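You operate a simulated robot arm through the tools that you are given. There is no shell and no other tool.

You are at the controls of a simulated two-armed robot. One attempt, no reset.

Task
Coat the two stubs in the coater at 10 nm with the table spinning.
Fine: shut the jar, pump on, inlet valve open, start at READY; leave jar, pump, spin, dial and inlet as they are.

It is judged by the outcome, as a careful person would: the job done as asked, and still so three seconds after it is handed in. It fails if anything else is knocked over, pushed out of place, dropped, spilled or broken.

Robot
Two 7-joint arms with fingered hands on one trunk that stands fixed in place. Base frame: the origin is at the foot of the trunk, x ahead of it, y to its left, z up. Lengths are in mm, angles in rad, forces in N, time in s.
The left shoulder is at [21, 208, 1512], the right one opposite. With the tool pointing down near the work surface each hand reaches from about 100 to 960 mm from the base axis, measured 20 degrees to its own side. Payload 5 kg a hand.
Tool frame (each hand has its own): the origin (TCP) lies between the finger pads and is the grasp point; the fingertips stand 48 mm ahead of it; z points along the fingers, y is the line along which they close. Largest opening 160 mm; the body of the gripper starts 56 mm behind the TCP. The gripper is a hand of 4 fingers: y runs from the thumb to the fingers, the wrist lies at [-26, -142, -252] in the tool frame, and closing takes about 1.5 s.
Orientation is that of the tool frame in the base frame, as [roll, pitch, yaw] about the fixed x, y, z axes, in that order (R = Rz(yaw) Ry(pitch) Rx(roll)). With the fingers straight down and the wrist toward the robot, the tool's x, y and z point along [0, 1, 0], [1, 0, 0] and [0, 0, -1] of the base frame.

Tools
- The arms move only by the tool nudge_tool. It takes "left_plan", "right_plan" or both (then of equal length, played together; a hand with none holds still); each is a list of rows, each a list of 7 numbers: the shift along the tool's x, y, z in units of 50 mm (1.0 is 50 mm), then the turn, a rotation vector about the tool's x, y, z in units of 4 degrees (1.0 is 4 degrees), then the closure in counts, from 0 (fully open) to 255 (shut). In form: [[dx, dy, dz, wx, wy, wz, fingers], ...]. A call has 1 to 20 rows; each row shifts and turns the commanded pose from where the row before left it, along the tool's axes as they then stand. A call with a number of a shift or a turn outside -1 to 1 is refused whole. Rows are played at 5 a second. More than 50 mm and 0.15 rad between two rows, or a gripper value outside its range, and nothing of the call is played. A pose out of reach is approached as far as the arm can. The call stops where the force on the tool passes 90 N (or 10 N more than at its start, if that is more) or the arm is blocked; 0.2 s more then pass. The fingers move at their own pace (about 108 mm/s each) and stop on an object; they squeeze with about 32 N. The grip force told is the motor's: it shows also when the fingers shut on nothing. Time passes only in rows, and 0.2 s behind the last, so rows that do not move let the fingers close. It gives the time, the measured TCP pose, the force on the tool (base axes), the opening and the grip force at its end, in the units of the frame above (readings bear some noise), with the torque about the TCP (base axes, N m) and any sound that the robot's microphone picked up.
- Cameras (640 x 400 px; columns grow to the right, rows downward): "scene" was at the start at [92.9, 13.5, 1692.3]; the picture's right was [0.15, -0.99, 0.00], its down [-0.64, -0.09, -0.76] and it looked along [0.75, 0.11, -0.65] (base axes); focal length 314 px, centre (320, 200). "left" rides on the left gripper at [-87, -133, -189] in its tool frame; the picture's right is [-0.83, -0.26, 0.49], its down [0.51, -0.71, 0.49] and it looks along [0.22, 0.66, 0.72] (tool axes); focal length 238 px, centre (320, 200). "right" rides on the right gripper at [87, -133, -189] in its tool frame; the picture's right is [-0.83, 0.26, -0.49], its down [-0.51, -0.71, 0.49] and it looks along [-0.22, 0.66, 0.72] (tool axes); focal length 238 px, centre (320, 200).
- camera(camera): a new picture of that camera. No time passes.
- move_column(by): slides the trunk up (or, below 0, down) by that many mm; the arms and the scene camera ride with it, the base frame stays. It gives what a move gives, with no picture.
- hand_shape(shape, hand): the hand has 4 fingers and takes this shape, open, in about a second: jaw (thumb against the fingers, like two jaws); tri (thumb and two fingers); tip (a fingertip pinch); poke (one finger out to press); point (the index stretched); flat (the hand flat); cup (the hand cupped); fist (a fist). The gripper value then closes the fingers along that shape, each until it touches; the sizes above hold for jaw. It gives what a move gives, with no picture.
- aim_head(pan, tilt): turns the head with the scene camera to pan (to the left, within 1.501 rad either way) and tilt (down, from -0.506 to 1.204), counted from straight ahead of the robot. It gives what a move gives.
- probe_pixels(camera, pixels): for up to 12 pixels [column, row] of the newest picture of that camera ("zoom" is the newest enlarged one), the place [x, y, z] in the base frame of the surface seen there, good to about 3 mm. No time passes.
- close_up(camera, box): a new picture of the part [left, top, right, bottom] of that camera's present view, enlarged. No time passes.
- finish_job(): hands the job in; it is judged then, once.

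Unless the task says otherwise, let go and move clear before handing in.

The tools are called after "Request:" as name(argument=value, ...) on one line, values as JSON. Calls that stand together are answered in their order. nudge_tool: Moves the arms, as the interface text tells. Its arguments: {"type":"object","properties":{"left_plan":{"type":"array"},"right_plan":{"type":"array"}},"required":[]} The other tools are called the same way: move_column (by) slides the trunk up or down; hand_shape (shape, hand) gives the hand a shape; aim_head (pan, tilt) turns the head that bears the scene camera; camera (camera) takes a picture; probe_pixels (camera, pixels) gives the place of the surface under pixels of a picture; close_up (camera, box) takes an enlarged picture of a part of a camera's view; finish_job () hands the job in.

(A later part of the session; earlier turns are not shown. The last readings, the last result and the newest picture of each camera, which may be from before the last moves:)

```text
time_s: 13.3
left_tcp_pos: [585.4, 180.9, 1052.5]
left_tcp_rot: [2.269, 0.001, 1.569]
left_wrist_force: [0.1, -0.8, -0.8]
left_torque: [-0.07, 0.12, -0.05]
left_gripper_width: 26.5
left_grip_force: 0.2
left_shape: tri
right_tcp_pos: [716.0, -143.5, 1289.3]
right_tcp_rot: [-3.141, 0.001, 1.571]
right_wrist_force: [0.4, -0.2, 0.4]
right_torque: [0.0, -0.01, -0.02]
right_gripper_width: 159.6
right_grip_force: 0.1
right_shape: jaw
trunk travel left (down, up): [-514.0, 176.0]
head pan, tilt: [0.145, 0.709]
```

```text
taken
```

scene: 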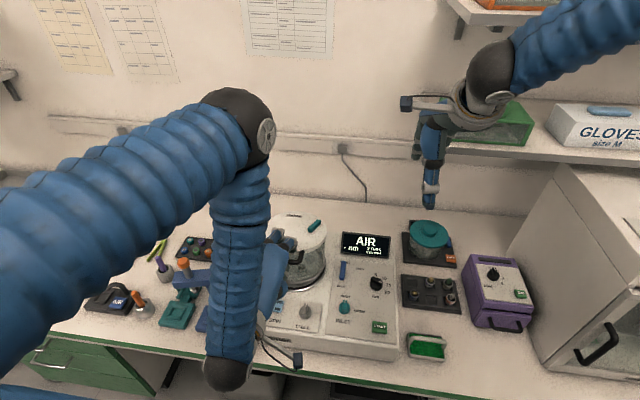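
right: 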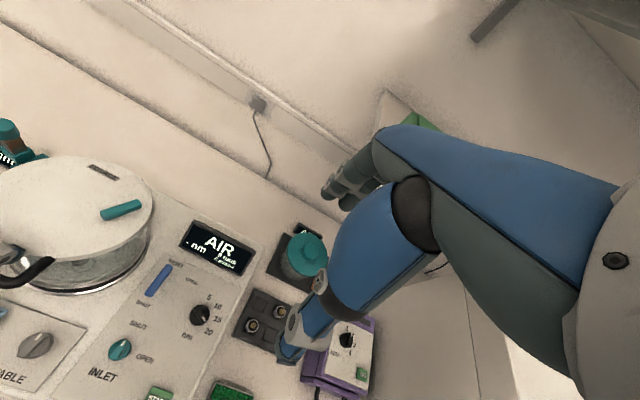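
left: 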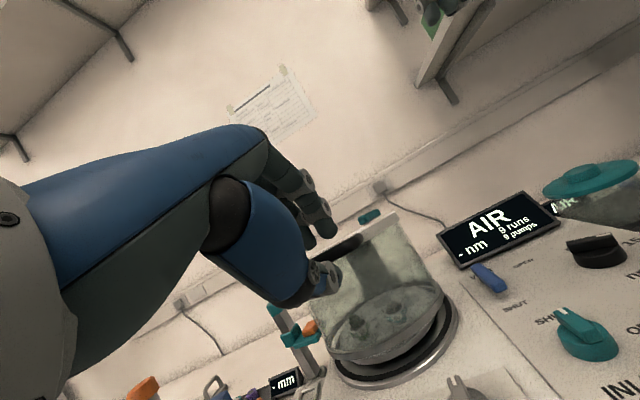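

The jar is within about 12° of its seat. I'll lower it slowly until it seats, watching force.

Request:
nudge_tool(left_plan=[[0, -0.293, 0.027, -0.5, 0, 0, 213], [0, -0.2, 0.027, -0.3, 0, 0, 213], [0, -0.2, 0.027, -0.2, 0, 0, 213], [0, -0.16, 0.02, 0, 0, 0, 213]])

Request:
camera(camera="right")

Request:
camera(camera="left")

```text
time_s: 14.3
left_tcp_pos: [570.6, 180.6, 1016.4]
left_tcp_rot: [2.204, 0.0, 1.572]
left_wrist_force: [0.2, 0.2, -0.2]
left_torque: [0.04, 0.05, 0.02]
left_gripper_width: 26.4
left_grip_force: 0.2
left_shape: tri
left hand out of reach, approached as far as the arm can: row 3, 4
right_tcp_pos: [716.1, -142.6, 1289.6]
right_tcp_rot: [3.14, 0.0, 1.571]
right_wrist_force: [-1.5, -0.5, 0.0]
right_torque: [0.0, -0.04, 0.0]
right_gripper_width: 159.5
right_grip_force: 0.0
right_shape: jaw
trunk travel left (down, up): [-514.0, 176.0]
head pan, tilt: [0.145, 0.709]
```

```text
taken
```

right: 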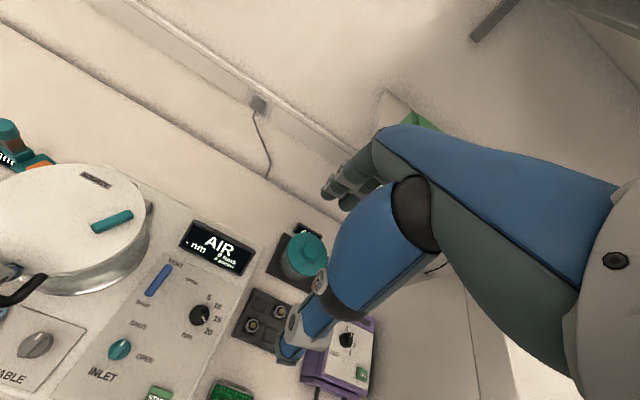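

```text
taken
```

left: 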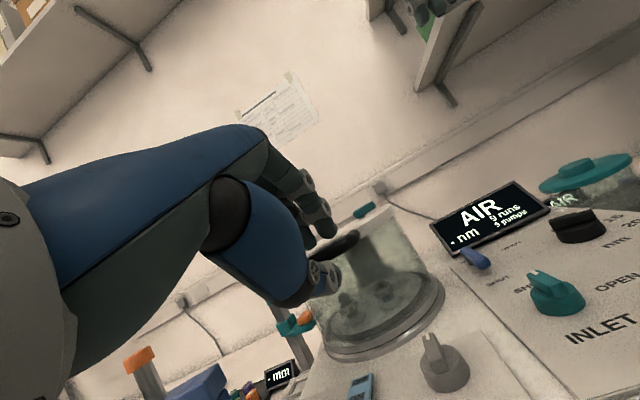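

The arm hits its reach limit at this tilt with the jar nearly seated (left view, rim close to the ring). I'll ease the tilt back while lowering the last bit.

Request:
nudge_tool(left_plan=[[0, 0, 0, 1, 0, 0, 213], [0, -0.1, 0.03, 1, 0, 0, 213], [0, -0.12, 0.04, 1, 0, 0, 213], [0, -0.12, 0.05, 0.5, 0, 0, 213]])

Request:
camera(camera="right")

Request:
camera(camera="left")

Request:
close_up(camera="scene", box=[220, 190, 350, 320])

```text
time_s: 15.5
left_tcp_pos: [567.9, 181.4, 1014.9]
left_tcp_rot: [2.405, -0.003, 1.568]
left_wrist_force: [-23.7, 2.4, 60.5]
left_torque: [0.55, -2.78, 0.25]
left_gripper_width: 32.3
left_grip_force: 0.0
left_shape: tri
right_tcp_pos: [714.3, -143.6, 1289.4]
right_tcp_rot: [-3.141, -0.001, 1.57]
right_wrist_force: [1.9, 0.0, -0.9]
right_torque: [0.0, 0.24, 0.04]
right_gripper_width: 159.7
right_grip_force: 0.1
right_shape: jaw
trunk travel left (down, up): [-514.0, 176.0]
head pan, tilt: [0.145, 0.709]
stopped in row 4 (left hand): the force on the tool passed its limit at 93 N (the readings are from after the stop); the commanded pose is now the measured one
```

```text
taken
```

right: 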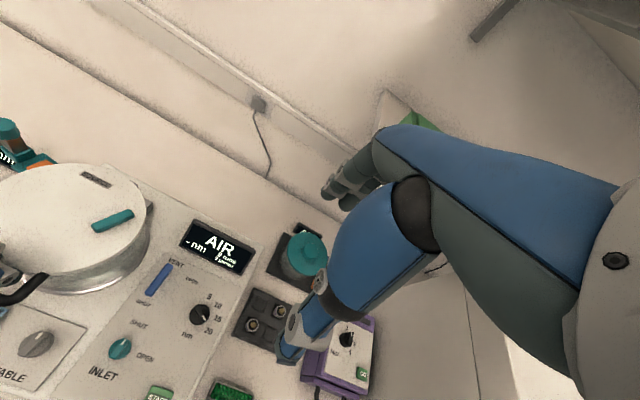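

```text
taken
```

left: 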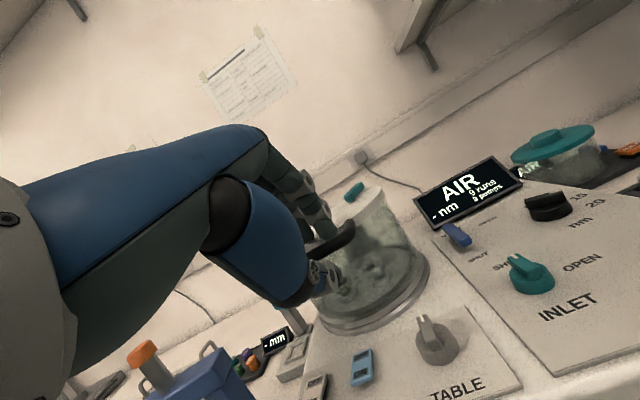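

```text
3.08 times, centred on (285, 255) of scene
```

zoom: 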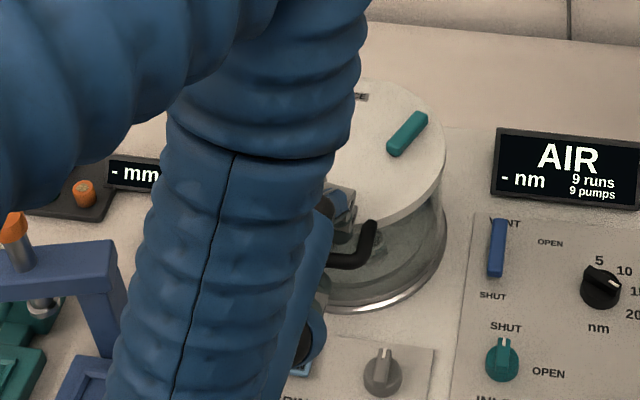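

The jar has seated: the fingers were pressing the bar down at ~60 N, and the jar lid sits level. I'll relieve the pressure a few mm, then slide the fingers straight back off the bar.

Request:
nudge_tool(left_plan=[[0, 0.08, -0.1, 0, 0, 0, 205], [0, 0.06, -0.3, 0, 0, 0, 205], [0, 0, -0.5, 0, 0, 0, 205], [0, 0, -0.6, 0, 0, 0, 205]])

Request:
camera(camera="left")

Request:
camera(camera="right")

```text
time_s: 16.5
left_tcp_pos: [522.5, 180.0, 1069.5]
left_tcp_rot: [2.421, -0.002, 1.569]
left_wrist_force: [-0.4, 0.3, -2.1]
left_torque: [0.01, 0.02, 0.02]
left_gripper_width: 31.6
left_grip_force: 0.1
left_shape: tri
right_tcp_pos: [717.0, -143.1, 1288.3]
right_tcp_rot: [3.141, 0.0, 1.57]
right_wrist_force: [0.5, -0.3, -1.2]
right_torque: [0.04, 0.02, 0.0]
right_gripper_width: 159.5
right_grip_force: 0.0
right_shape: jaw
trunk travel left (down, up): [-514.0, 176.0]
head pan, tilt: [0.145, 0.709]
```

```text
taken
```

left: 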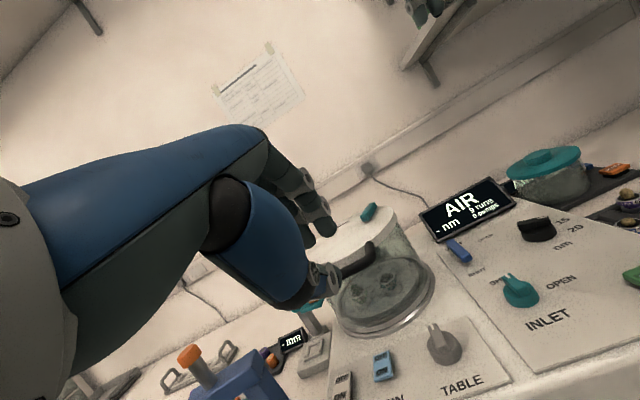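

```text
taken
```

right: 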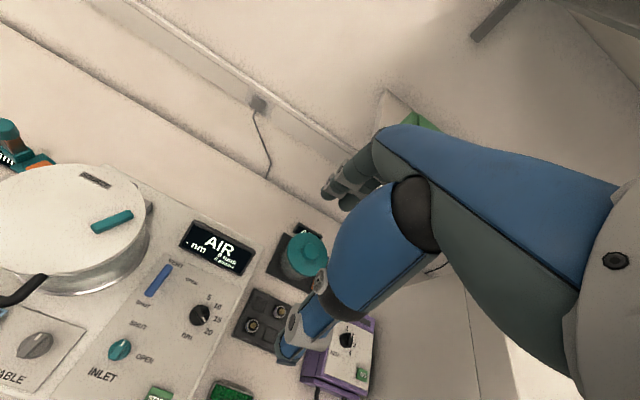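

The hand is clear of the handle and the jar stays shut. I'll back off further, straighten the hand to point down, and look at the whole coater.

Request:
nudge_tool(left_plan=[[0, 0, -0.7, 0, 0, 0, 150], [0, 0, -0.7, 0, 0, 0, 100], [0, 0, -0.5, 1, 0, 0, 50], [0, 0, -0.5, 1, 0, 0, 0], [0, 0, -0.5, 1, 0, 0, 0], [0, 0, -0.3, 1, 0, 0, 0], [0, 0, -0.3, 1, 0, 0, 0], [0, 0, 0, 1, 0, 0, 0], [0, 0, 0, 1, 0, 0, 0], [0, 0, 0, 1, 0, 0, 0], [0, 0, 0, 1, 0, 0, 0], [0, 0, 0, 1, 0, 0, 0], [0, 0, 0, 0.32, 0, 0, 0]])

Request:
camera(camera="scene")

Request:
camera(camera="left")

```text
time_s: 19.3
left_tcp_pos: [488.2, 146.4, 1130.6]
left_tcp_rot: [-3.141, -0.001, 1.568]
left_wrist_force: [0.2, -0.1, -0.3]
left_torque: [0.0, -0.02, -0.02]
left_gripper_width: 159.6
left_grip_force: 0.1
left_shape: tri
left hand out of reach, approached as far as the arm can: row 2, 3, 4, 5, 6, 7
right_tcp_pos: [716.5, -143.0, 1288.6]
right_tcp_rot: [3.141, 0.0, 1.571]
right_wrist_force: [-0.4, 0.7, 0.3]
right_torque: [0.01, 0.0, -0.04]
right_gripper_width: 159.5
right_grip_force: 0.1
right_shape: jaw
trunk travel left (down, up): [-514.0, 176.0]
head pan, tilt: [0.145, 0.709]
```

```text
taken
```

scene: 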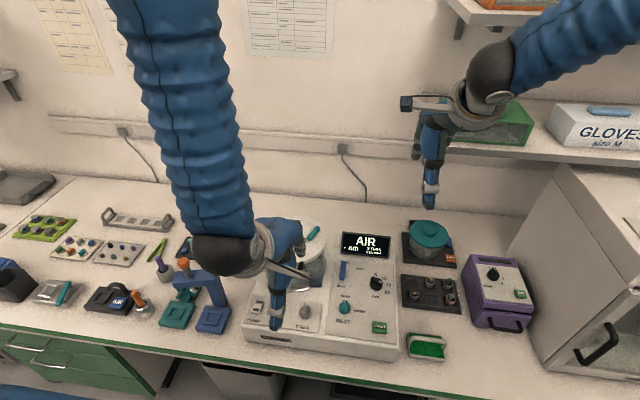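

```text
taken
```

left: 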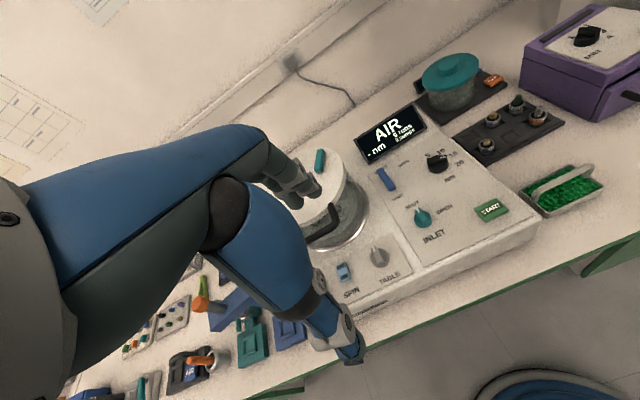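

The jar is shut and the left hand points down again. I'll set the left hand to poke for the rockers, and see where its fingertip is.

Request:
hand_shape(hand="left", shape="poke")

Request:
camera(camera="scene")

Request:
camera(camera="left")

Request:
camera(camera="right")

Request:
close_up(camera="scene", box=[220, 210, 340, 350])

```text
time_s: 20.2
left_tcp_pos: [488.3, 144.8, 1130.3]
left_tcp_rot: [3.139, 0.0, 1.569]
left_wrist_force: [-1.4, -0.1, -0.5]
left_torque: [0.0, -0.02, 0.01]
left_gripper_width: 0.0
left_grip_force: 0.1
left_shape: poke
right_tcp_pos: [715.4, -142.6, 1289.0]
right_tcp_rot: [3.142, 0.002, 1.573]
right_wrist_force: [-0.4, -0.8, 0.0]
right_torque: [0.02, 0.01, -0.03]
right_gripper_width: 159.6
right_grip_force: 0.1
right_shape: jaw
trunk travel left (down, up): [-514.0, 176.0]
head pan, tilt: [0.145, 0.709]
```

```text
taken
```

scene: 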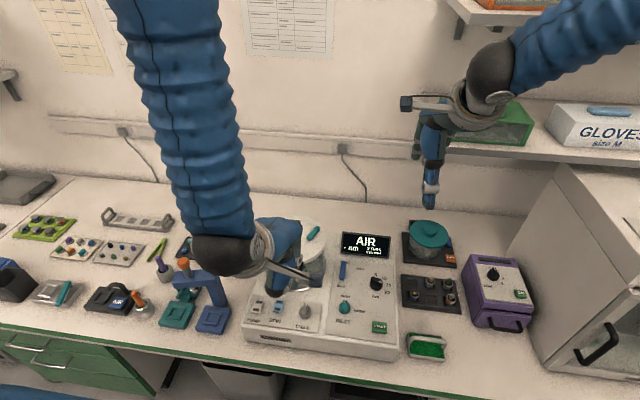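

```text
taken
```

left: 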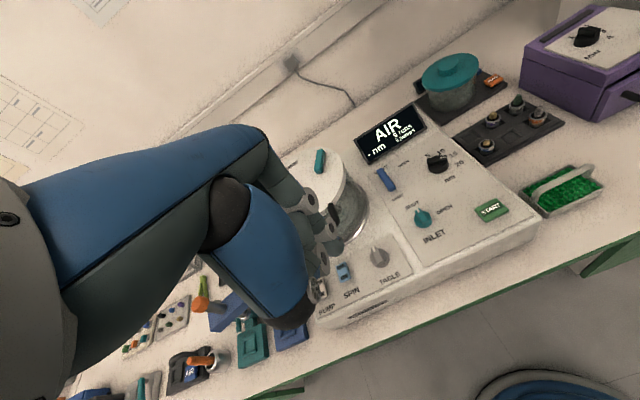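

```text
taken
```

right: 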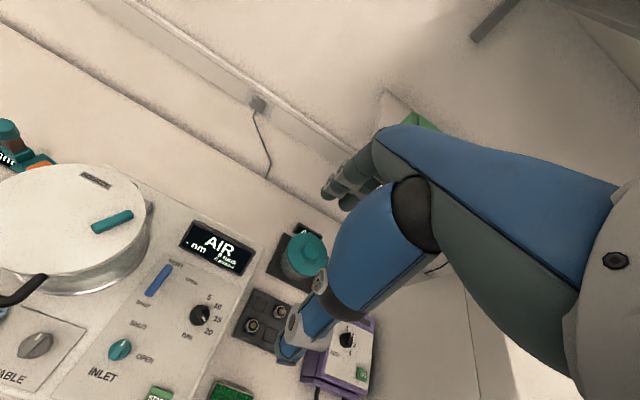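

```text
2.86 times, centred on (280, 280) of scene
```

zoom: 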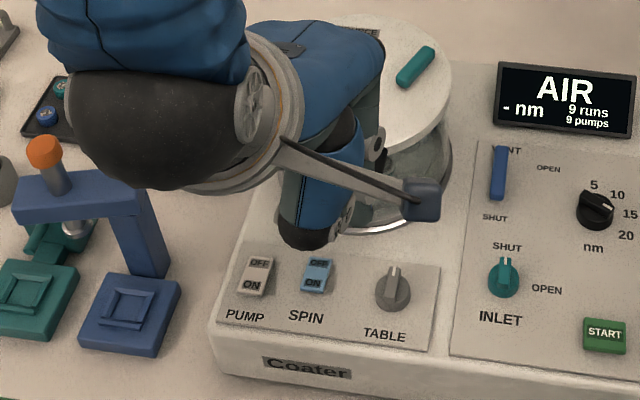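

The poking finger is hidden behind the hand in the scene; I'll enlarge the left camera view around (320,230).

Request:
close_up(camera="left", box=[240, 130, 420, 340])

Request:
probe_pixels(camera="left", pixels=[[333, 212], [330, 222], [310, 205], [325, 262], [315, 240], [321, 287], [344, 268], [342, 274], [378, 256], [422, 218], [490, 210]])

```text
1.90 times, centred on (330, 235) of left
```

zoom: 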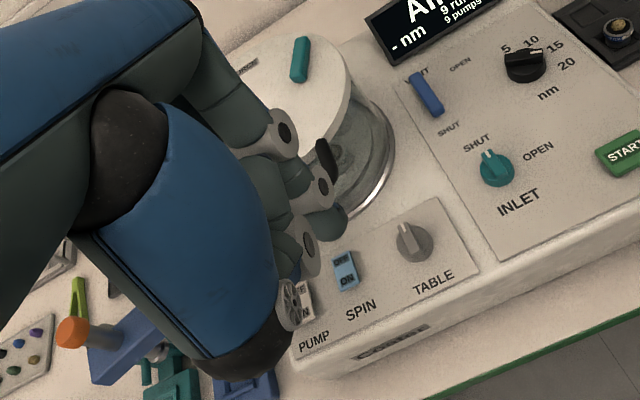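

```text
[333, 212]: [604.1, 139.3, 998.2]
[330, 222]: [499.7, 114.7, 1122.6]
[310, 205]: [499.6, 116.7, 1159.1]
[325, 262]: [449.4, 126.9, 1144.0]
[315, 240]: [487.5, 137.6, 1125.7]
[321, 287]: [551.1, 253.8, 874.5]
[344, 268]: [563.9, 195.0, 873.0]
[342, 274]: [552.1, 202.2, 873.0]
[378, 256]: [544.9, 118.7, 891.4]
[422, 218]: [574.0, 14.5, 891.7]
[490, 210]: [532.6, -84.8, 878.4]
```

I can't tell which finger tip is the poker from here. I'll probe more on the tip near (338,228), and put the right hand in poke too, since the scene camera sees that hand from its index side.

Request:
probe_pixels(camera="left", pixels=[[337, 231], [335, 236], [328, 236], [333, 227], [320, 215], [323, 255], [320, 268]])

Request:
hand_shape(hand="right", shape="poke")

Request:
close_up(camera="scene", box=[390, 80, 500, 220])

Request:
close_up(camera="right", box=[180, 120, 420, 400])

```text
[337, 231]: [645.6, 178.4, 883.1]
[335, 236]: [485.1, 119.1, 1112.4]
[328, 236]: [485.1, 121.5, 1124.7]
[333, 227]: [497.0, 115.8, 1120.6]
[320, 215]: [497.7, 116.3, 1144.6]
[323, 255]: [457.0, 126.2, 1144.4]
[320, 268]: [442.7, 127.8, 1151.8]
```

```text
time_s: 21.1
left_tcp_pos: [488.1, 146.1, 1130.2]
left_tcp_rot: [3.139, 0.001, 1.57]
left_wrist_force: [0.4, -0.1, 0.5]
left_torque: [-0.01, -0.01, 0.0]
left_gripper_width: 0.1
left_grip_force: 0.0
left_shape: poke
right_tcp_pos: [716.8, -142.2, 1289.4]
right_tcp_rot: [3.141, 0.001, 1.569]
right_wrist_force: [-0.2, 0.0, -0.2]
right_torque: [-0.02, 0.03, -0.01]
right_gripper_width: 0.0
right_grip_force: 0.1
right_shape: poke
trunk travel left (down, up): [-514.0, 176.0]
head pan, tilt: [0.145, 0.709]
```

```text
2.86 times, centred on (445, 150) of scene
```

zoom: 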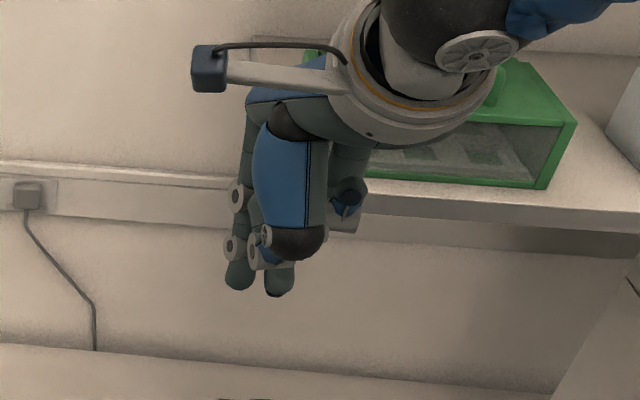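

```text
1.43 times, centred on (300, 260) of right
```

zoom: 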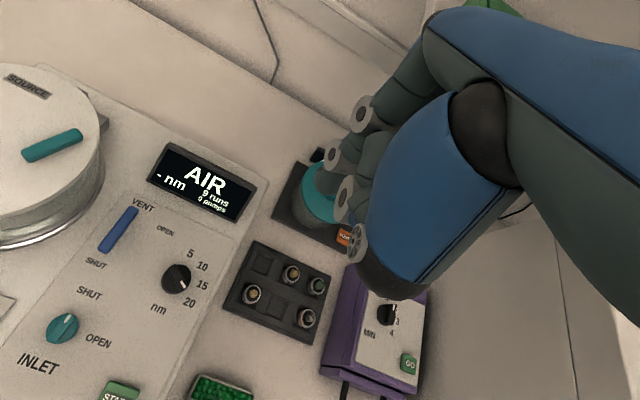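

Two fingertips hang lowest in the enlarged scene, at about (240,283) and (278,292). I'll probe them.

Request:
probe_pixels(camera="zoom", pixels=[[240, 283]])

Request:
camera(camera="scene")

Request:
probe_pixels(camera="scene", pixels=[[417, 178], [418, 174], [430, 181], [431, 178], [417, 166], [425, 166]])

Request:
close_up(camera="scene", box=[400, 140, 450, 190])

```text
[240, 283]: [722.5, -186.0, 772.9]
```

```text
taken
```

scene: 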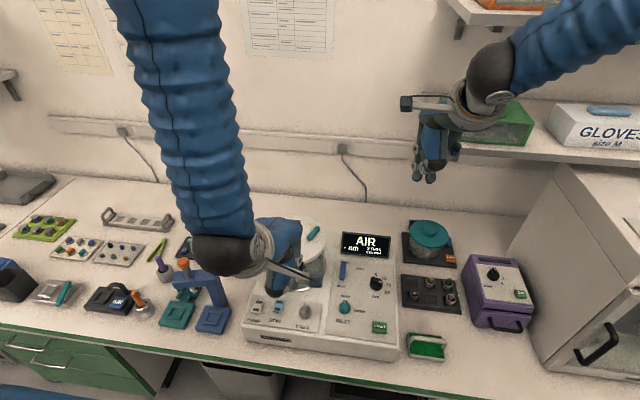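

```text
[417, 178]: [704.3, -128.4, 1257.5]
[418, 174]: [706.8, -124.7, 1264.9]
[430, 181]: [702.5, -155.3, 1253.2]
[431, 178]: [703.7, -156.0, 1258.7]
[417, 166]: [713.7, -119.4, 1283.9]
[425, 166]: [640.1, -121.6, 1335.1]
```

```text
8.00 times, centred on (425, 165) of scene
```

zoom: 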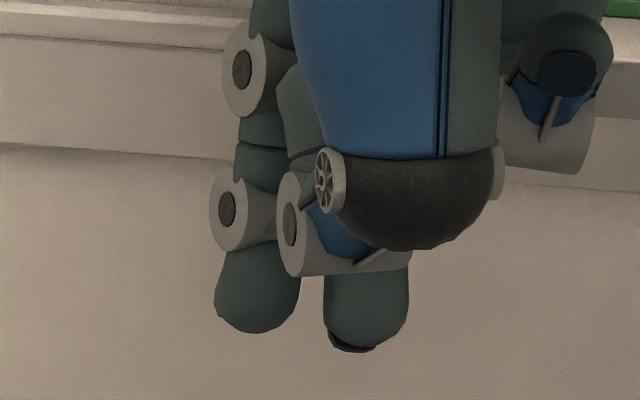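

Poke puts two fingertips (y −128 and −155) about 37 mm ahead of the TCP. I'll check whether "point" gives a cleaner single finger.

Request:
hand_shape(hand="right", shape="point")

Request:
camera(camera="scene")

Request:
close_up(camera="scene", box=[400, 110, 470, 200])

Request:
camera(camera="right")

```text
time_s: 22.0
left_tcp_pos: [487.5, 147.0, 1130.2]
left_tcp_rot: [3.14, 0.0, 1.568]
left_wrist_force: [0.0, -0.2, 0.6]
left_torque: [-0.01, 0.02, -0.01]
left_gripper_width: 0.0
left_grip_force: 0.1
left_shape: poke
right_tcp_pos: [716.5, -143.0, 1289.8]
right_tcp_rot: [3.14, 0.001, 1.57]
right_wrist_force: [0.3, -0.9, -0.3]
right_torque: [0.0, 0.01, -0.01]
right_gripper_width: 0.0
right_grip_force: 0.0
right_shape: point
trunk travel left (down, up): [-514.0, 176.0]
head pan, tilt: [0.145, 0.709]
```

```text
taken
```

scene: 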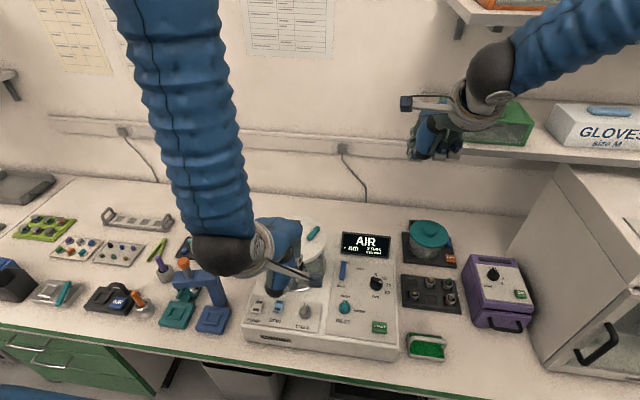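

```text
4.44 times, centred on (435, 155) of scene
```

zoom: 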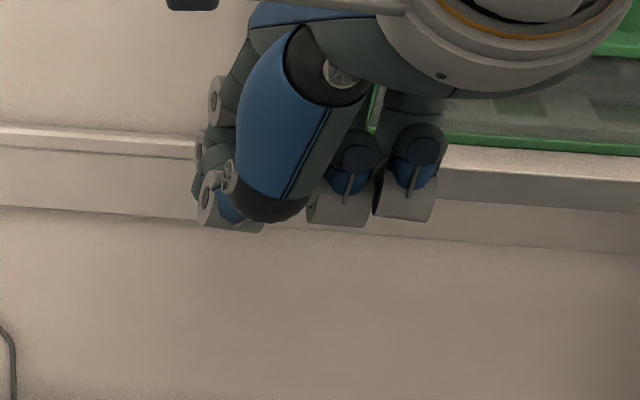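

```text
taken
```

right: 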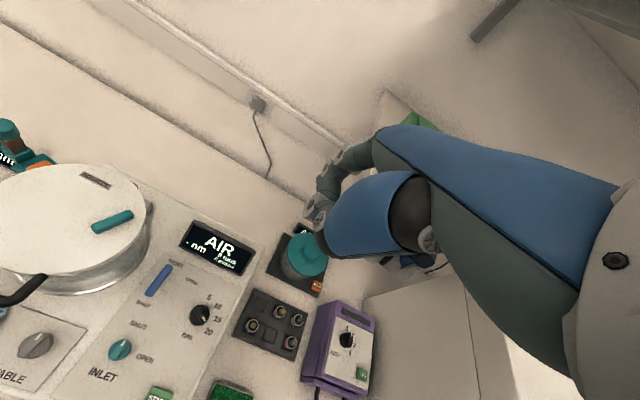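

Point curls the fingers away, so it isn't helpful. I'll try "tip" on the right hand, which also would serve to pinch the knobs.

Request:
hand_shape(hand="right", shape="tip")

Request:
close_up(camera="scene", box=[400, 110, 470, 200])

Request:
camera(camera="right")

Request:
nudge_tool(right_plan=[[0, 0, 0, 0, 0, 0, 200], [0, 0, 0, 0, 0, 0, 200], [0, 0, 0, 0, 0, 0, 200], [0, 0, 0, 0, 0, 0, 200], [0, 0, 0, 0, 0, 0, 200], [0, 0, 0, 0, 0, 0, 200]])

Request:
close_up(camera="scene", box=[400, 110, 470, 200])

Request:
camera(camera="scene")

Request:
camera(camera="right")

```text
time_s: 22.9
left_tcp_pos: [488.3, 146.7, 1130.2]
left_tcp_rot: [3.14, -0.001, 1.567]
left_wrist_force: [-0.2, 1.1, -0.6]
left_torque: [-0.02, 0.0, 0.0]
left_gripper_width: 0.0
left_grip_force: 0.0
left_shape: poke
right_tcp_pos: [716.6, -142.9, 1289.1]
right_tcp_rot: [-3.142, 0.001, 1.571]
right_wrist_force: [-0.1, -0.3, 1.1]
right_torque: [0.04, 0.0, 0.01]
right_gripper_width: 159.9
right_grip_force: 0.1
right_shape: tip
trunk travel left (down, up): [-514.0, 176.0]
head pan, tilt: [0.145, 0.709]
```

```text
4.44 times, centred on (435, 155) of scene
```

zoom: 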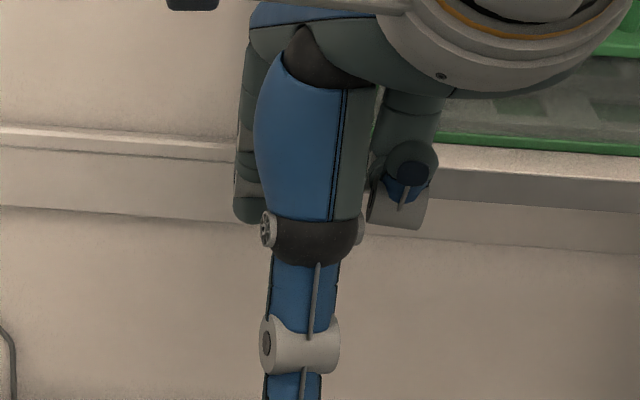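

```text
taken
```

right: 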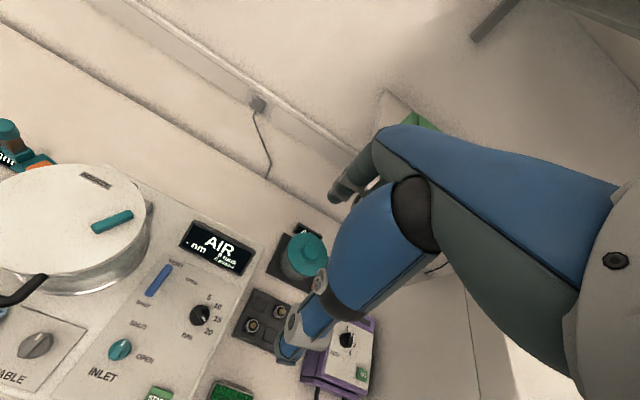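

```text
time_s: 24.3
left_tcp_pos: [489.4, 145.8, 1129.5]
left_tcp_rot: [3.141, 0.001, 1.568]
left_wrist_force: [0.2, 0.3, 0.0]
left_torque: [0.0, 0.03, 0.02]
left_gripper_width: 0.0
left_grip_force: 0.1
left_shape: poke
right_tcp_pos: [716.8, -143.3, 1289.6]
right_tcp_rot: [-3.141, -0.001, 1.571]
right_wrist_force: [-0.8, -0.4, 0.2]
right_torque: [0.0, -0.01, 0.01]
right_gripper_width: 35.1
right_grip_force: 0.0
right_shape: tip
trunk travel left (down, up): [-514.0, 176.0]
head pan, tilt: [0.145, 0.709]
```

```text
4.44 times, centred on (435, 155) of scene
```

zoom: 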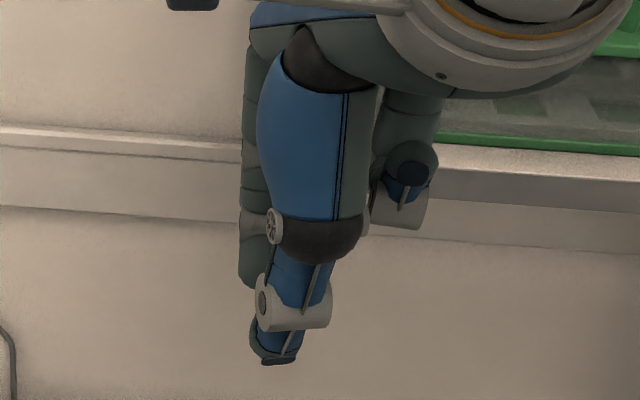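

```text
taken
```

scene: 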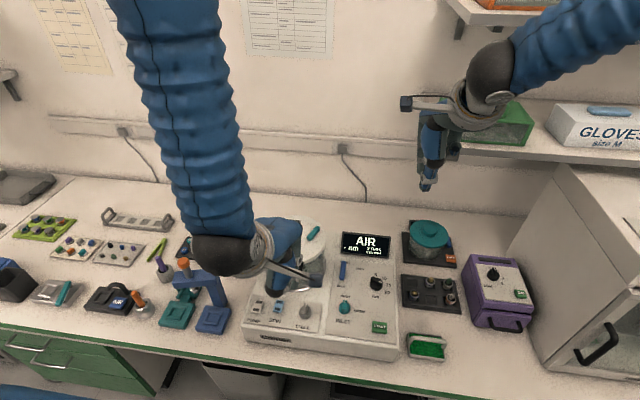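

```text
taken
```

right: 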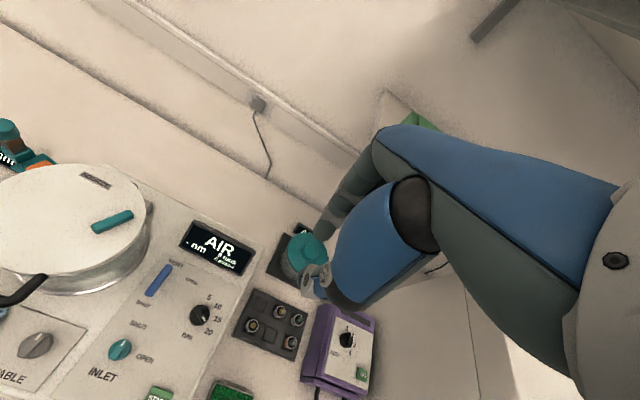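

Tip leaves just the index and thumb out – suited to both knobs and pressing. I'll probe the thumb and index tip positions relative to the TCP (716.8, −143.3, 1289.6).

Request:
probe_pixels(camera="scene", pixels=[[427, 190], [426, 188], [425, 184], [418, 172], [419, 168], [417, 172]])

Request:
nudge_tool(right_plan=[[0, 0, 0, 0, 0, 0, 255], [0, 0, 0, 0, 0, 0, 255], [0, 0, 0, 0, 0, 0, 255], [0, 0, 0, 0, 0, 0, 255]])

Request:
close_up(camera="scene", box=[400, 110, 470, 200])

Request:
camera(camera="scene")

Request:
close_up(camera="right", box=[220, 160, 440, 330])

```text
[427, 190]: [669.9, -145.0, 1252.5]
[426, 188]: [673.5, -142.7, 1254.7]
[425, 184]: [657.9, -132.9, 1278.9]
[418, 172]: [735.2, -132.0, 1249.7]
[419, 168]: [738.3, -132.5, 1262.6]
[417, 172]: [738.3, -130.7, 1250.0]
```

```text
time_s: 25.3
left_tcp_pos: [488.9, 145.2, 1129.3]
left_tcp_rot: [3.14, 0.001, 1.569]
left_wrist_force: [0.5, -0.5, 0.3]
left_torque: [0.07, -0.01, 0.0]
left_gripper_width: 0.4
left_grip_force: 0.1
left_shape: poke
right_tcp_pos: [716.0, -143.0, 1289.5]
right_tcp_rot: [3.141, -0.001, 1.572]
right_wrist_force: [-0.4, 0.6, 0.6]
right_torque: [-0.01, -0.01, -0.03]
right_gripper_width: 0.1
right_grip_force: 31.8
right_shape: tip
trunk travel left (down, up): [-514.0, 176.0]
head pan, tilt: [0.145, 0.709]
```

```text
4.44 times, centred on (435, 155) of scene
```

zoom: 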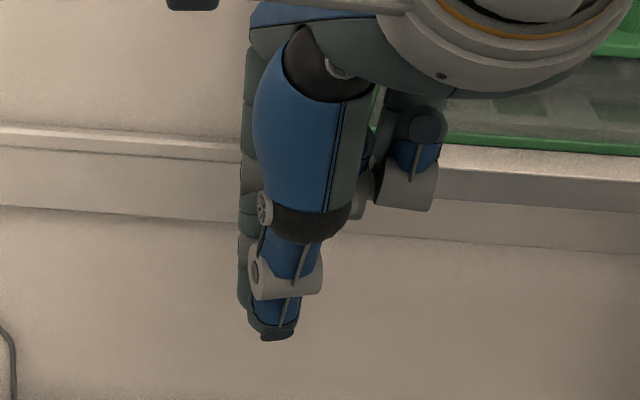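

```text
taken
```

scene: 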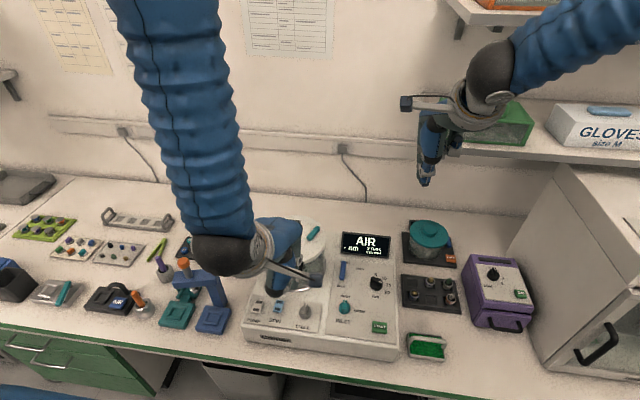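

```text
2.35 times, centred on (330, 245) of right
```

zoom: 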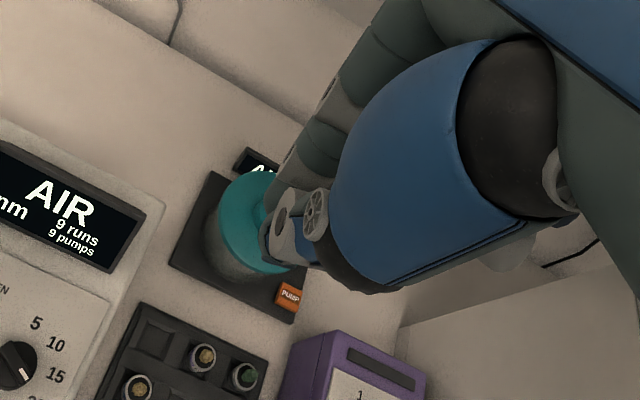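

Closed tip makes a single pointed end; probing it at (425,185).

Request:
probe_pixels(camera="scene", pixels=[[425, 185], [424, 183], [420, 182], [421, 180], [428, 183]])

Request:
hand_shape(hand="left", shape="tip")

Request:
nudge_tool(left_plan=[[0, 0, 0, 0, 0, 0, 255], [0, 0, 0, 0, 0, 0, 255], [0, 0, 0, 0, 0, 0, 255], [0, 0, 0, 0, 0, 0, 255], [0, 0, 0, 0, 0, 0, 255], [0, 0, 0, 0, 0, 0, 255], [0, 0, 0, 0, 0, 0, 255], [0, 0, 0, 0, 0, 0, 255]])

Request:
camera(camera="left")

Request:
camera(camera="scene")

```text
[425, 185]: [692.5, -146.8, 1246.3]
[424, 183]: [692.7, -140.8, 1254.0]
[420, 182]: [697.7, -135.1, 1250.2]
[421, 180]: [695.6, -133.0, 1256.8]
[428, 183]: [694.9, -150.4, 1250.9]
```

```text
time_s: 26.2
left_tcp_pos: [488.4, 146.0, 1129.9]
left_tcp_rot: [3.139, 0.001, 1.568]
left_wrist_force: [0.5, -0.5, -0.4]
left_torque: [0.02, -0.05, 0.0]
left_gripper_width: 159.7
left_grip_force: 0.1
left_shape: tip
right_tcp_pos: [716.6, -143.0, 1289.0]
right_tcp_rot: [3.141, 0.0, 1.57]
right_wrist_force: [0.0, 0.0, 0.6]
right_torque: [-0.02, 0.03, 0.01]
right_gripper_width: 0.0
right_grip_force: 31.2
right_shape: tip
trunk travel left (down, up): [-514.0, 176.0]
head pan, tilt: [0.145, 0.709]
```

```text
time_s: 28.0
left_tcp_pos: [487.7, 146.3, 1131.0]
left_tcp_rot: [3.14, -0.001, 1.567]
left_wrist_force: [0.5, -0.6, -0.1]
left_torque: [0.0, 0.01, 0.01]
left_gripper_width: 0.0
left_grip_force: 31.9
left_shape: tip
right_tcp_pos: [716.4, -142.7, 1288.5]
right_tcp_rot: [-3.139, 0.0, 1.571]
right_wrist_force: [-0.4, 0.0, -0.5]
right_torque: [-0.05, -0.04, -0.03]
right_gripper_width: 0.1
right_grip_force: 32.3
right_shape: tip
trunk travel left (down, up): [-514.0, 176.0]
head pan, tilt: [0.145, 0.709]
```

```text
taken
```

left: 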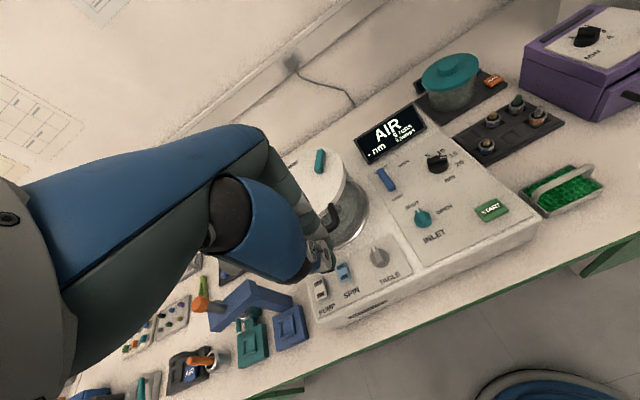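

```text
taken
```

scene: 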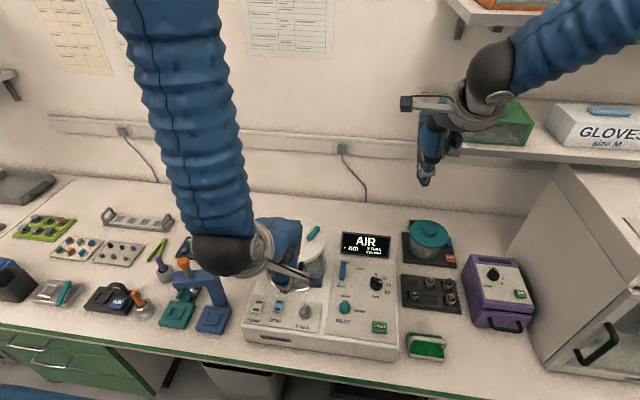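

The closed fingertip is about 44 mm below the TCP with the thumb nearest the robot. Now I'll measure the rockers precisely.

Request:
close_up(camera="scene", box=[245, 290, 295, 325])

Request:
probe_pixels(camera="zoom", pixels=[[150, 150], [130, 270], [175, 120], [125, 300], [370, 150], [355, 260], [390, 110], [345, 300], [100, 290], [190, 200]])

```text
11.43 times, centred on (270, 308) of scene
```

zoom: 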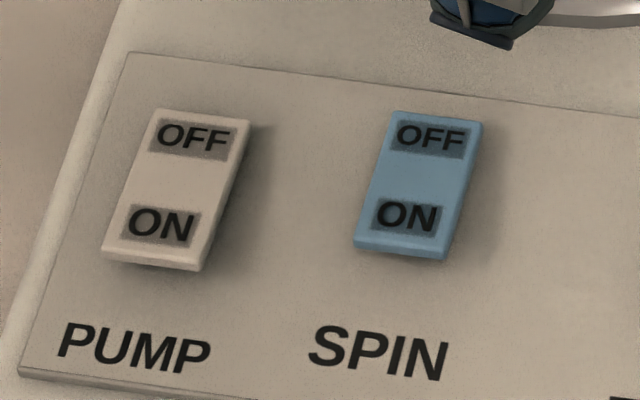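

```text
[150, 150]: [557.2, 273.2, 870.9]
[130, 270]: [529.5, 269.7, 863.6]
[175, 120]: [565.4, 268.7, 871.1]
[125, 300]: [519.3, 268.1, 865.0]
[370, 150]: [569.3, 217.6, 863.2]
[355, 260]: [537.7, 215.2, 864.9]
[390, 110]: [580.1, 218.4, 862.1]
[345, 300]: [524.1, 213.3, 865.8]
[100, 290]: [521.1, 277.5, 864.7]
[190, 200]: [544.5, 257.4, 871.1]
```

I'll probe the two ON marks themselves.

Request:
probe_pixels(camera="zoom", pixels=[[160, 222], [150, 245], [195, 135], [405, 215], [400, 240], [430, 135], [160, 262], [402, 252]])

Request:
probe_pixels(camera="left", pixels=[[320, 262], [330, 262], [326, 268], [321, 285], [344, 270], [318, 270]])

Request:
close_up(camera="left", box=[290, 220, 380, 330])

```text
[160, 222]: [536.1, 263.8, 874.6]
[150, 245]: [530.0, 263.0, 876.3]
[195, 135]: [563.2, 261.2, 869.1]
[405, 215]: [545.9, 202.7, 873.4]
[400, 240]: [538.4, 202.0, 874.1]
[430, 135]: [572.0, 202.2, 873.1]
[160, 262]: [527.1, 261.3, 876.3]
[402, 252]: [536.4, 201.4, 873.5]
```

```text
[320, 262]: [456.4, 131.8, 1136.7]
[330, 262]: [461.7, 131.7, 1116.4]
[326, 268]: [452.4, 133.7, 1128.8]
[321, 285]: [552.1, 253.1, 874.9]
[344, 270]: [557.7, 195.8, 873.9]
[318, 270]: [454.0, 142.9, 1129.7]
```

```text
3.64 times, centred on (335, 275) of left
```

zoom: 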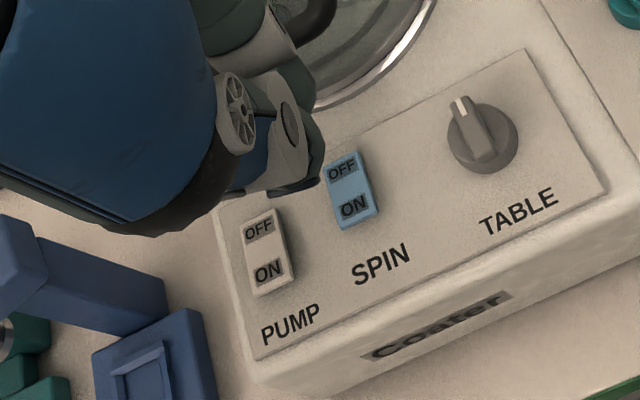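

The pump ON edge stands proud (z 876 vs 869), so it is OFF. To keep the hand clear of the jar handle I'll approach the rockers with the left hand tilted ~40° forward, first staging low in front of the coater.

Request:
nudge_tool(left_plan=[[0.28, -0.09, 0.655, 0, 0, 0, 255], [0.28, -0.09, 0.655, 0, 0, 0, 255], [0.28, -0.09, 0.655, 0, 0, 0, 255], [0.28, -0.09, 0.655, 0, 0, 0, 255], [0, 0.07, 0.07, -1, 0, 0, 255], [0, 0.065, 0.075, -1, 0, 0, 255], [0, 0.06, 0.079, -1, 0, 0, 255], [0, 0.054, 0.083, -1, 0, 0, 255], [0, 0.048, 0.087, -1, 0, 0, 255], [0, 0.042, 0.09, -1, 0, 0, 255], [0, 0.035, 0.092, -1, 0, 0, 255], [0, 0.029, 0.095, -1, 0, 0, 255], [0, 0.022, 0.096, -1, 0, 0, 255], [0, 0.015, 0.098, -1, 0, 0, 255]])

Request:
camera(camera="left")

Request:
camera(camera="scene")

```text
time_s: 31.0
left_tcp_pos: [505.2, 202.4, 964.4]
left_tcp_rot: [2.443, -0.001, 1.57]
left_wrist_force: [0.5, 0.1, 0.3]
left_torque: [-0.01, 0.04, 0.02]
left_gripper_width: 0.0
left_grip_force: 31.9
left_shape: tip
right_tcp_pos: [716.4, -143.1, 1289.0]
right_tcp_rot: [-3.141, 0.001, 1.572]
right_wrist_force: [0.2, -0.2, 0.5]
right_torque: [-0.04, -0.02, 0.01]
right_gripper_width: 0.0
right_grip_force: 32.3
right_shape: tip
trunk travel left (down, up): [-514.0, 176.0]
head pan, tilt: [0.145, 0.709]
```

```text
taken
```

left: 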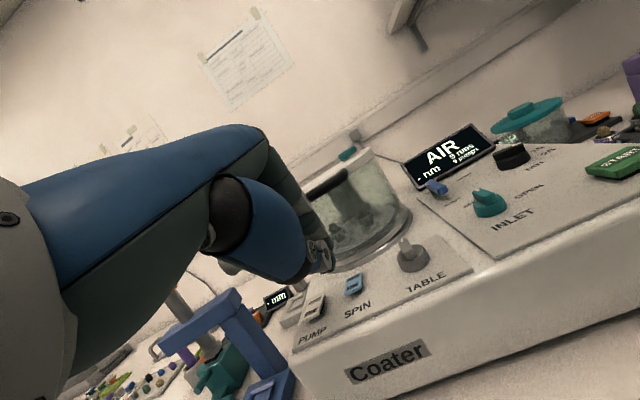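

```text
taken
```

scene: 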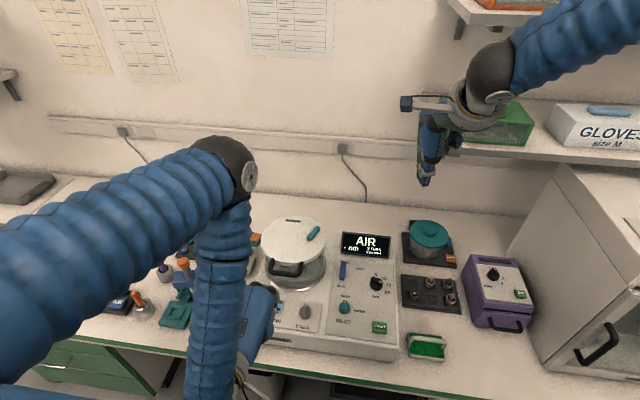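

The tilted pose is reachable and the jar handle is clear. I'll check the fingertip against the rockers in the left view (tip ~ (328,262)).

Request:
close_up(camera="left", box=[280, 210, 420, 360])

Request:
probe_pixels(camera="left", pixels=[[328, 265], [330, 258], [325, 250], [332, 268], [355, 285], [352, 290], [358, 280], [313, 305], [330, 170], [344, 185]])

```text
2.67 times, centred on (350, 285) of left
```

zoom: 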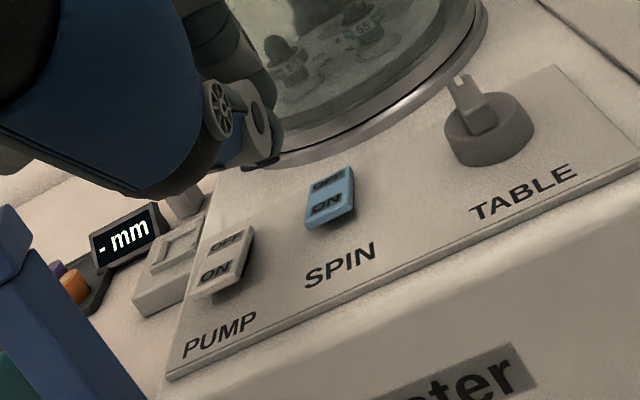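

```text
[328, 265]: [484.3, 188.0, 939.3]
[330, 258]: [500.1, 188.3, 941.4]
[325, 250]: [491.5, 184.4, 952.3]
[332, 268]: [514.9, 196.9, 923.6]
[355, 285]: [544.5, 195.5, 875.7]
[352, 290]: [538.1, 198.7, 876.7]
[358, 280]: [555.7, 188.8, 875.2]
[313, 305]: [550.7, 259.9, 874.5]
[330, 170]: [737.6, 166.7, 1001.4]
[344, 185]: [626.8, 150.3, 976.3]
```

Both rockers show a raised ON edge, so both are off. I'll hover the thumb tip just above SPIN's ON end.

Request:
nudge_tool(left_plan=[[0, -0.076, 0.432, 0, 0, 0, 255], [0, -0.076, 0.432, 0, 0, 0, 255]])

Request:
close_up(camera="left", box=[280, 210, 420, 360])

Request:
camera(camera="left")

Request:
probe_pixels(camera="left", pixels=[[331, 270], [332, 268], [330, 266], [333, 270]])

```text
time_s: 31.6
left_tcp_pos: [529.1, 203.8, 925.9]
left_tcp_rot: [2.445, -0.002, 1.572]
left_wrist_force: [0.4, -0.1, -0.4]
left_torque: [0.0, -0.02, -0.01]
left_gripper_width: 0.1
left_grip_force: 32.4
left_shape: tip
right_tcp_pos: [716.3, -142.6, 1290.0]
right_tcp_rot: [-3.141, 0.0, 1.57]
right_wrist_force: [0.9, 1.2, 0.9]
right_torque: [-0.01, 0.05, 0.02]
right_gripper_width: 0.0
right_grip_force: 32.3
right_shape: tip
trunk travel left (down, up): [-514.0, 176.0]
head pan, tilt: [0.145, 0.709]
```

```text
2.67 times, centred on (350, 285) of left
```

zoom: 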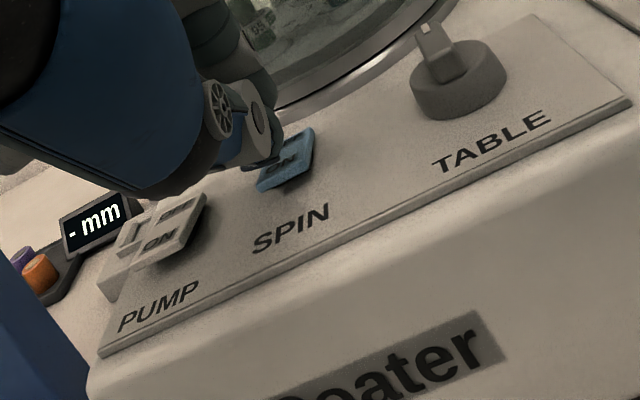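

```text
taken
```

left: 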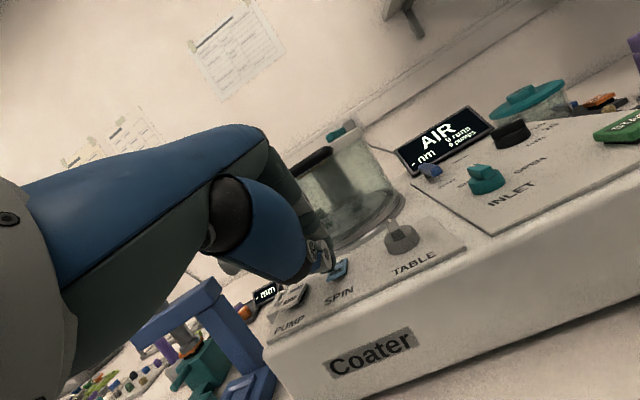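

```text
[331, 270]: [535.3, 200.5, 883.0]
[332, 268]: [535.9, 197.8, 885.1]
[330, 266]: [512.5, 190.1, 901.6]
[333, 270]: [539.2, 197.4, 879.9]
```

The tip sits about 5 mm over SPIN's ON edge (536–540, 200, 881). Pressing straight down in small steps.

Request:
nudge_tool(left_plan=[[0, -0.01, 0.07, 0, 0, 0, 255], [0, -0.0386, 0.046, 0, 0, 0, 255], [0, -0.0386, 0.046, 0, 0, 0, 255], [0, -0.0386, 0.046, 0, 0, 0, 255]])

Request:
close_up(camera="left", box=[280, 210, 420, 360])

```text
time_s: 32.6
left_tcp_pos: [527.6, 201.5, 917.4]
left_tcp_rot: [2.438, 0.001, 1.569]
left_wrist_force: [-16.8, -0.1, 38.5]
left_torque: [-0.1, -0.12, -0.03]
left_gripper_width: 0.0
left_grip_force: 32.2
left_shape: tip
right_tcp_pos: [712.4, -142.6, 1291.6]
right_tcp_rot: [3.14, 0.002, 1.571]
right_wrist_force: [-0.6, 0.2, -0.1]
right_torque: [-0.04, -0.06, -0.01]
right_gripper_width: 0.0
right_grip_force: 32.5
right_shape: tip
trunk travel left (down, up): [-514.0, 176.0]
head pan, tilt: [0.145, 0.709]
```

```text
2.67 times, centred on (350, 285) of left
```

zoom: 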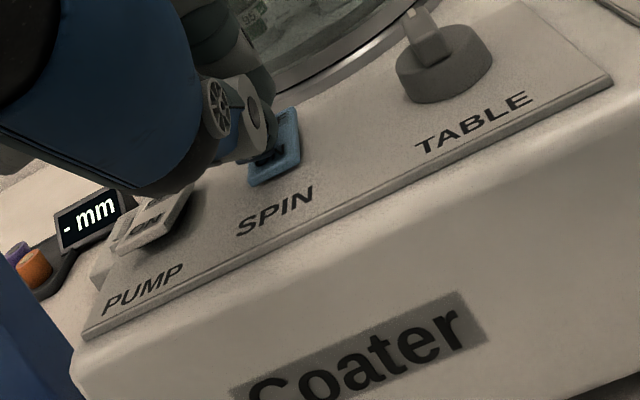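

SPIN's near edge is now down (in the enlarged view its ON end sits flush), so it is on. Lifting and moving over to PUMP.

Request:
nudge_tool(left_plan=[[0, 0.2, -0.23, 0, 0, 0, 255], [0, 0.2, -0.23, 0, 0, 0, 255], [0.62, -0.046, -0.04, 0, 0, 0, 255], [0.62, -0.046, -0.04, 0, 0, 0, 255], [0, 0, 0, 0, 0, 0, 255]])

Request:
camera(camera="left")

Request:
close_up(camera="left", box=[280, 210, 420, 360])

Request:
probe_pixels(camera="left", pixels=[[331, 270], [332, 268], [330, 266], [333, 270]])

```text
time_s: 33.8
left_tcp_pos: [523.2, 263.7, 944.3]
left_tcp_rot: [2.443, -0.001, 1.568]
left_wrist_force: [-0.5, 0.5, 0.0]
left_torque: [0.03, -0.03, 0.03]
left_gripper_width: 0.2
left_grip_force: 32.0
left_shape: tip
right_tcp_pos: [716.0, -144.0, 1288.8]
right_tcp_rot: [3.141, -0.001, 1.569]
right_wrist_force: [-0.5, -1.0, -0.1]
right_torque: [0.08, 0.01, 0.01]
right_gripper_width: 0.0
right_grip_force: 31.9
right_shape: tip
trunk travel left (down, up): [-514.0, 176.0]
head pan, tilt: [0.145, 0.709]
```

```text
taken
```

left: 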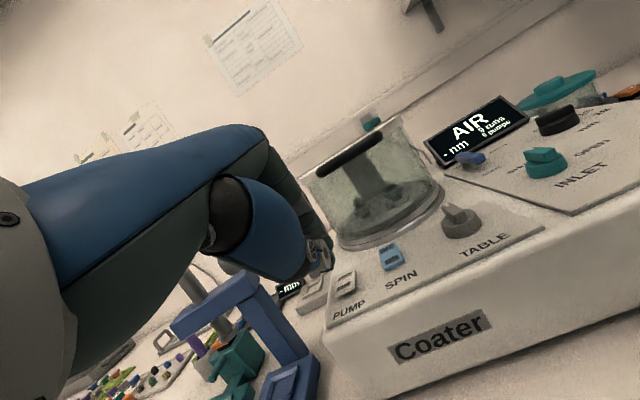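

```text
2.67 times, centred on (350, 285) of left
```

zoom: 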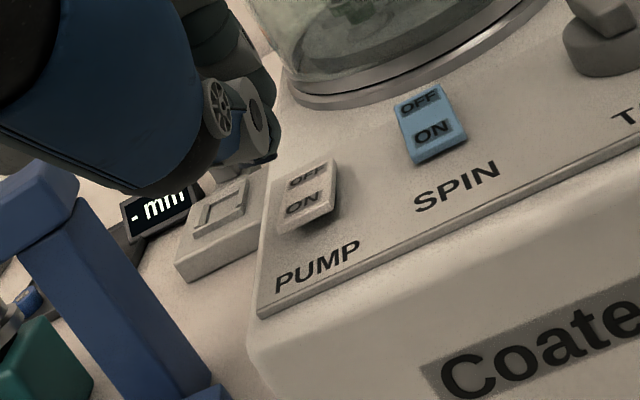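

```text
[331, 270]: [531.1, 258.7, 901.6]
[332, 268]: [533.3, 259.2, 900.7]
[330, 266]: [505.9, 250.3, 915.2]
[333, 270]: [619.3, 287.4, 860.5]
```

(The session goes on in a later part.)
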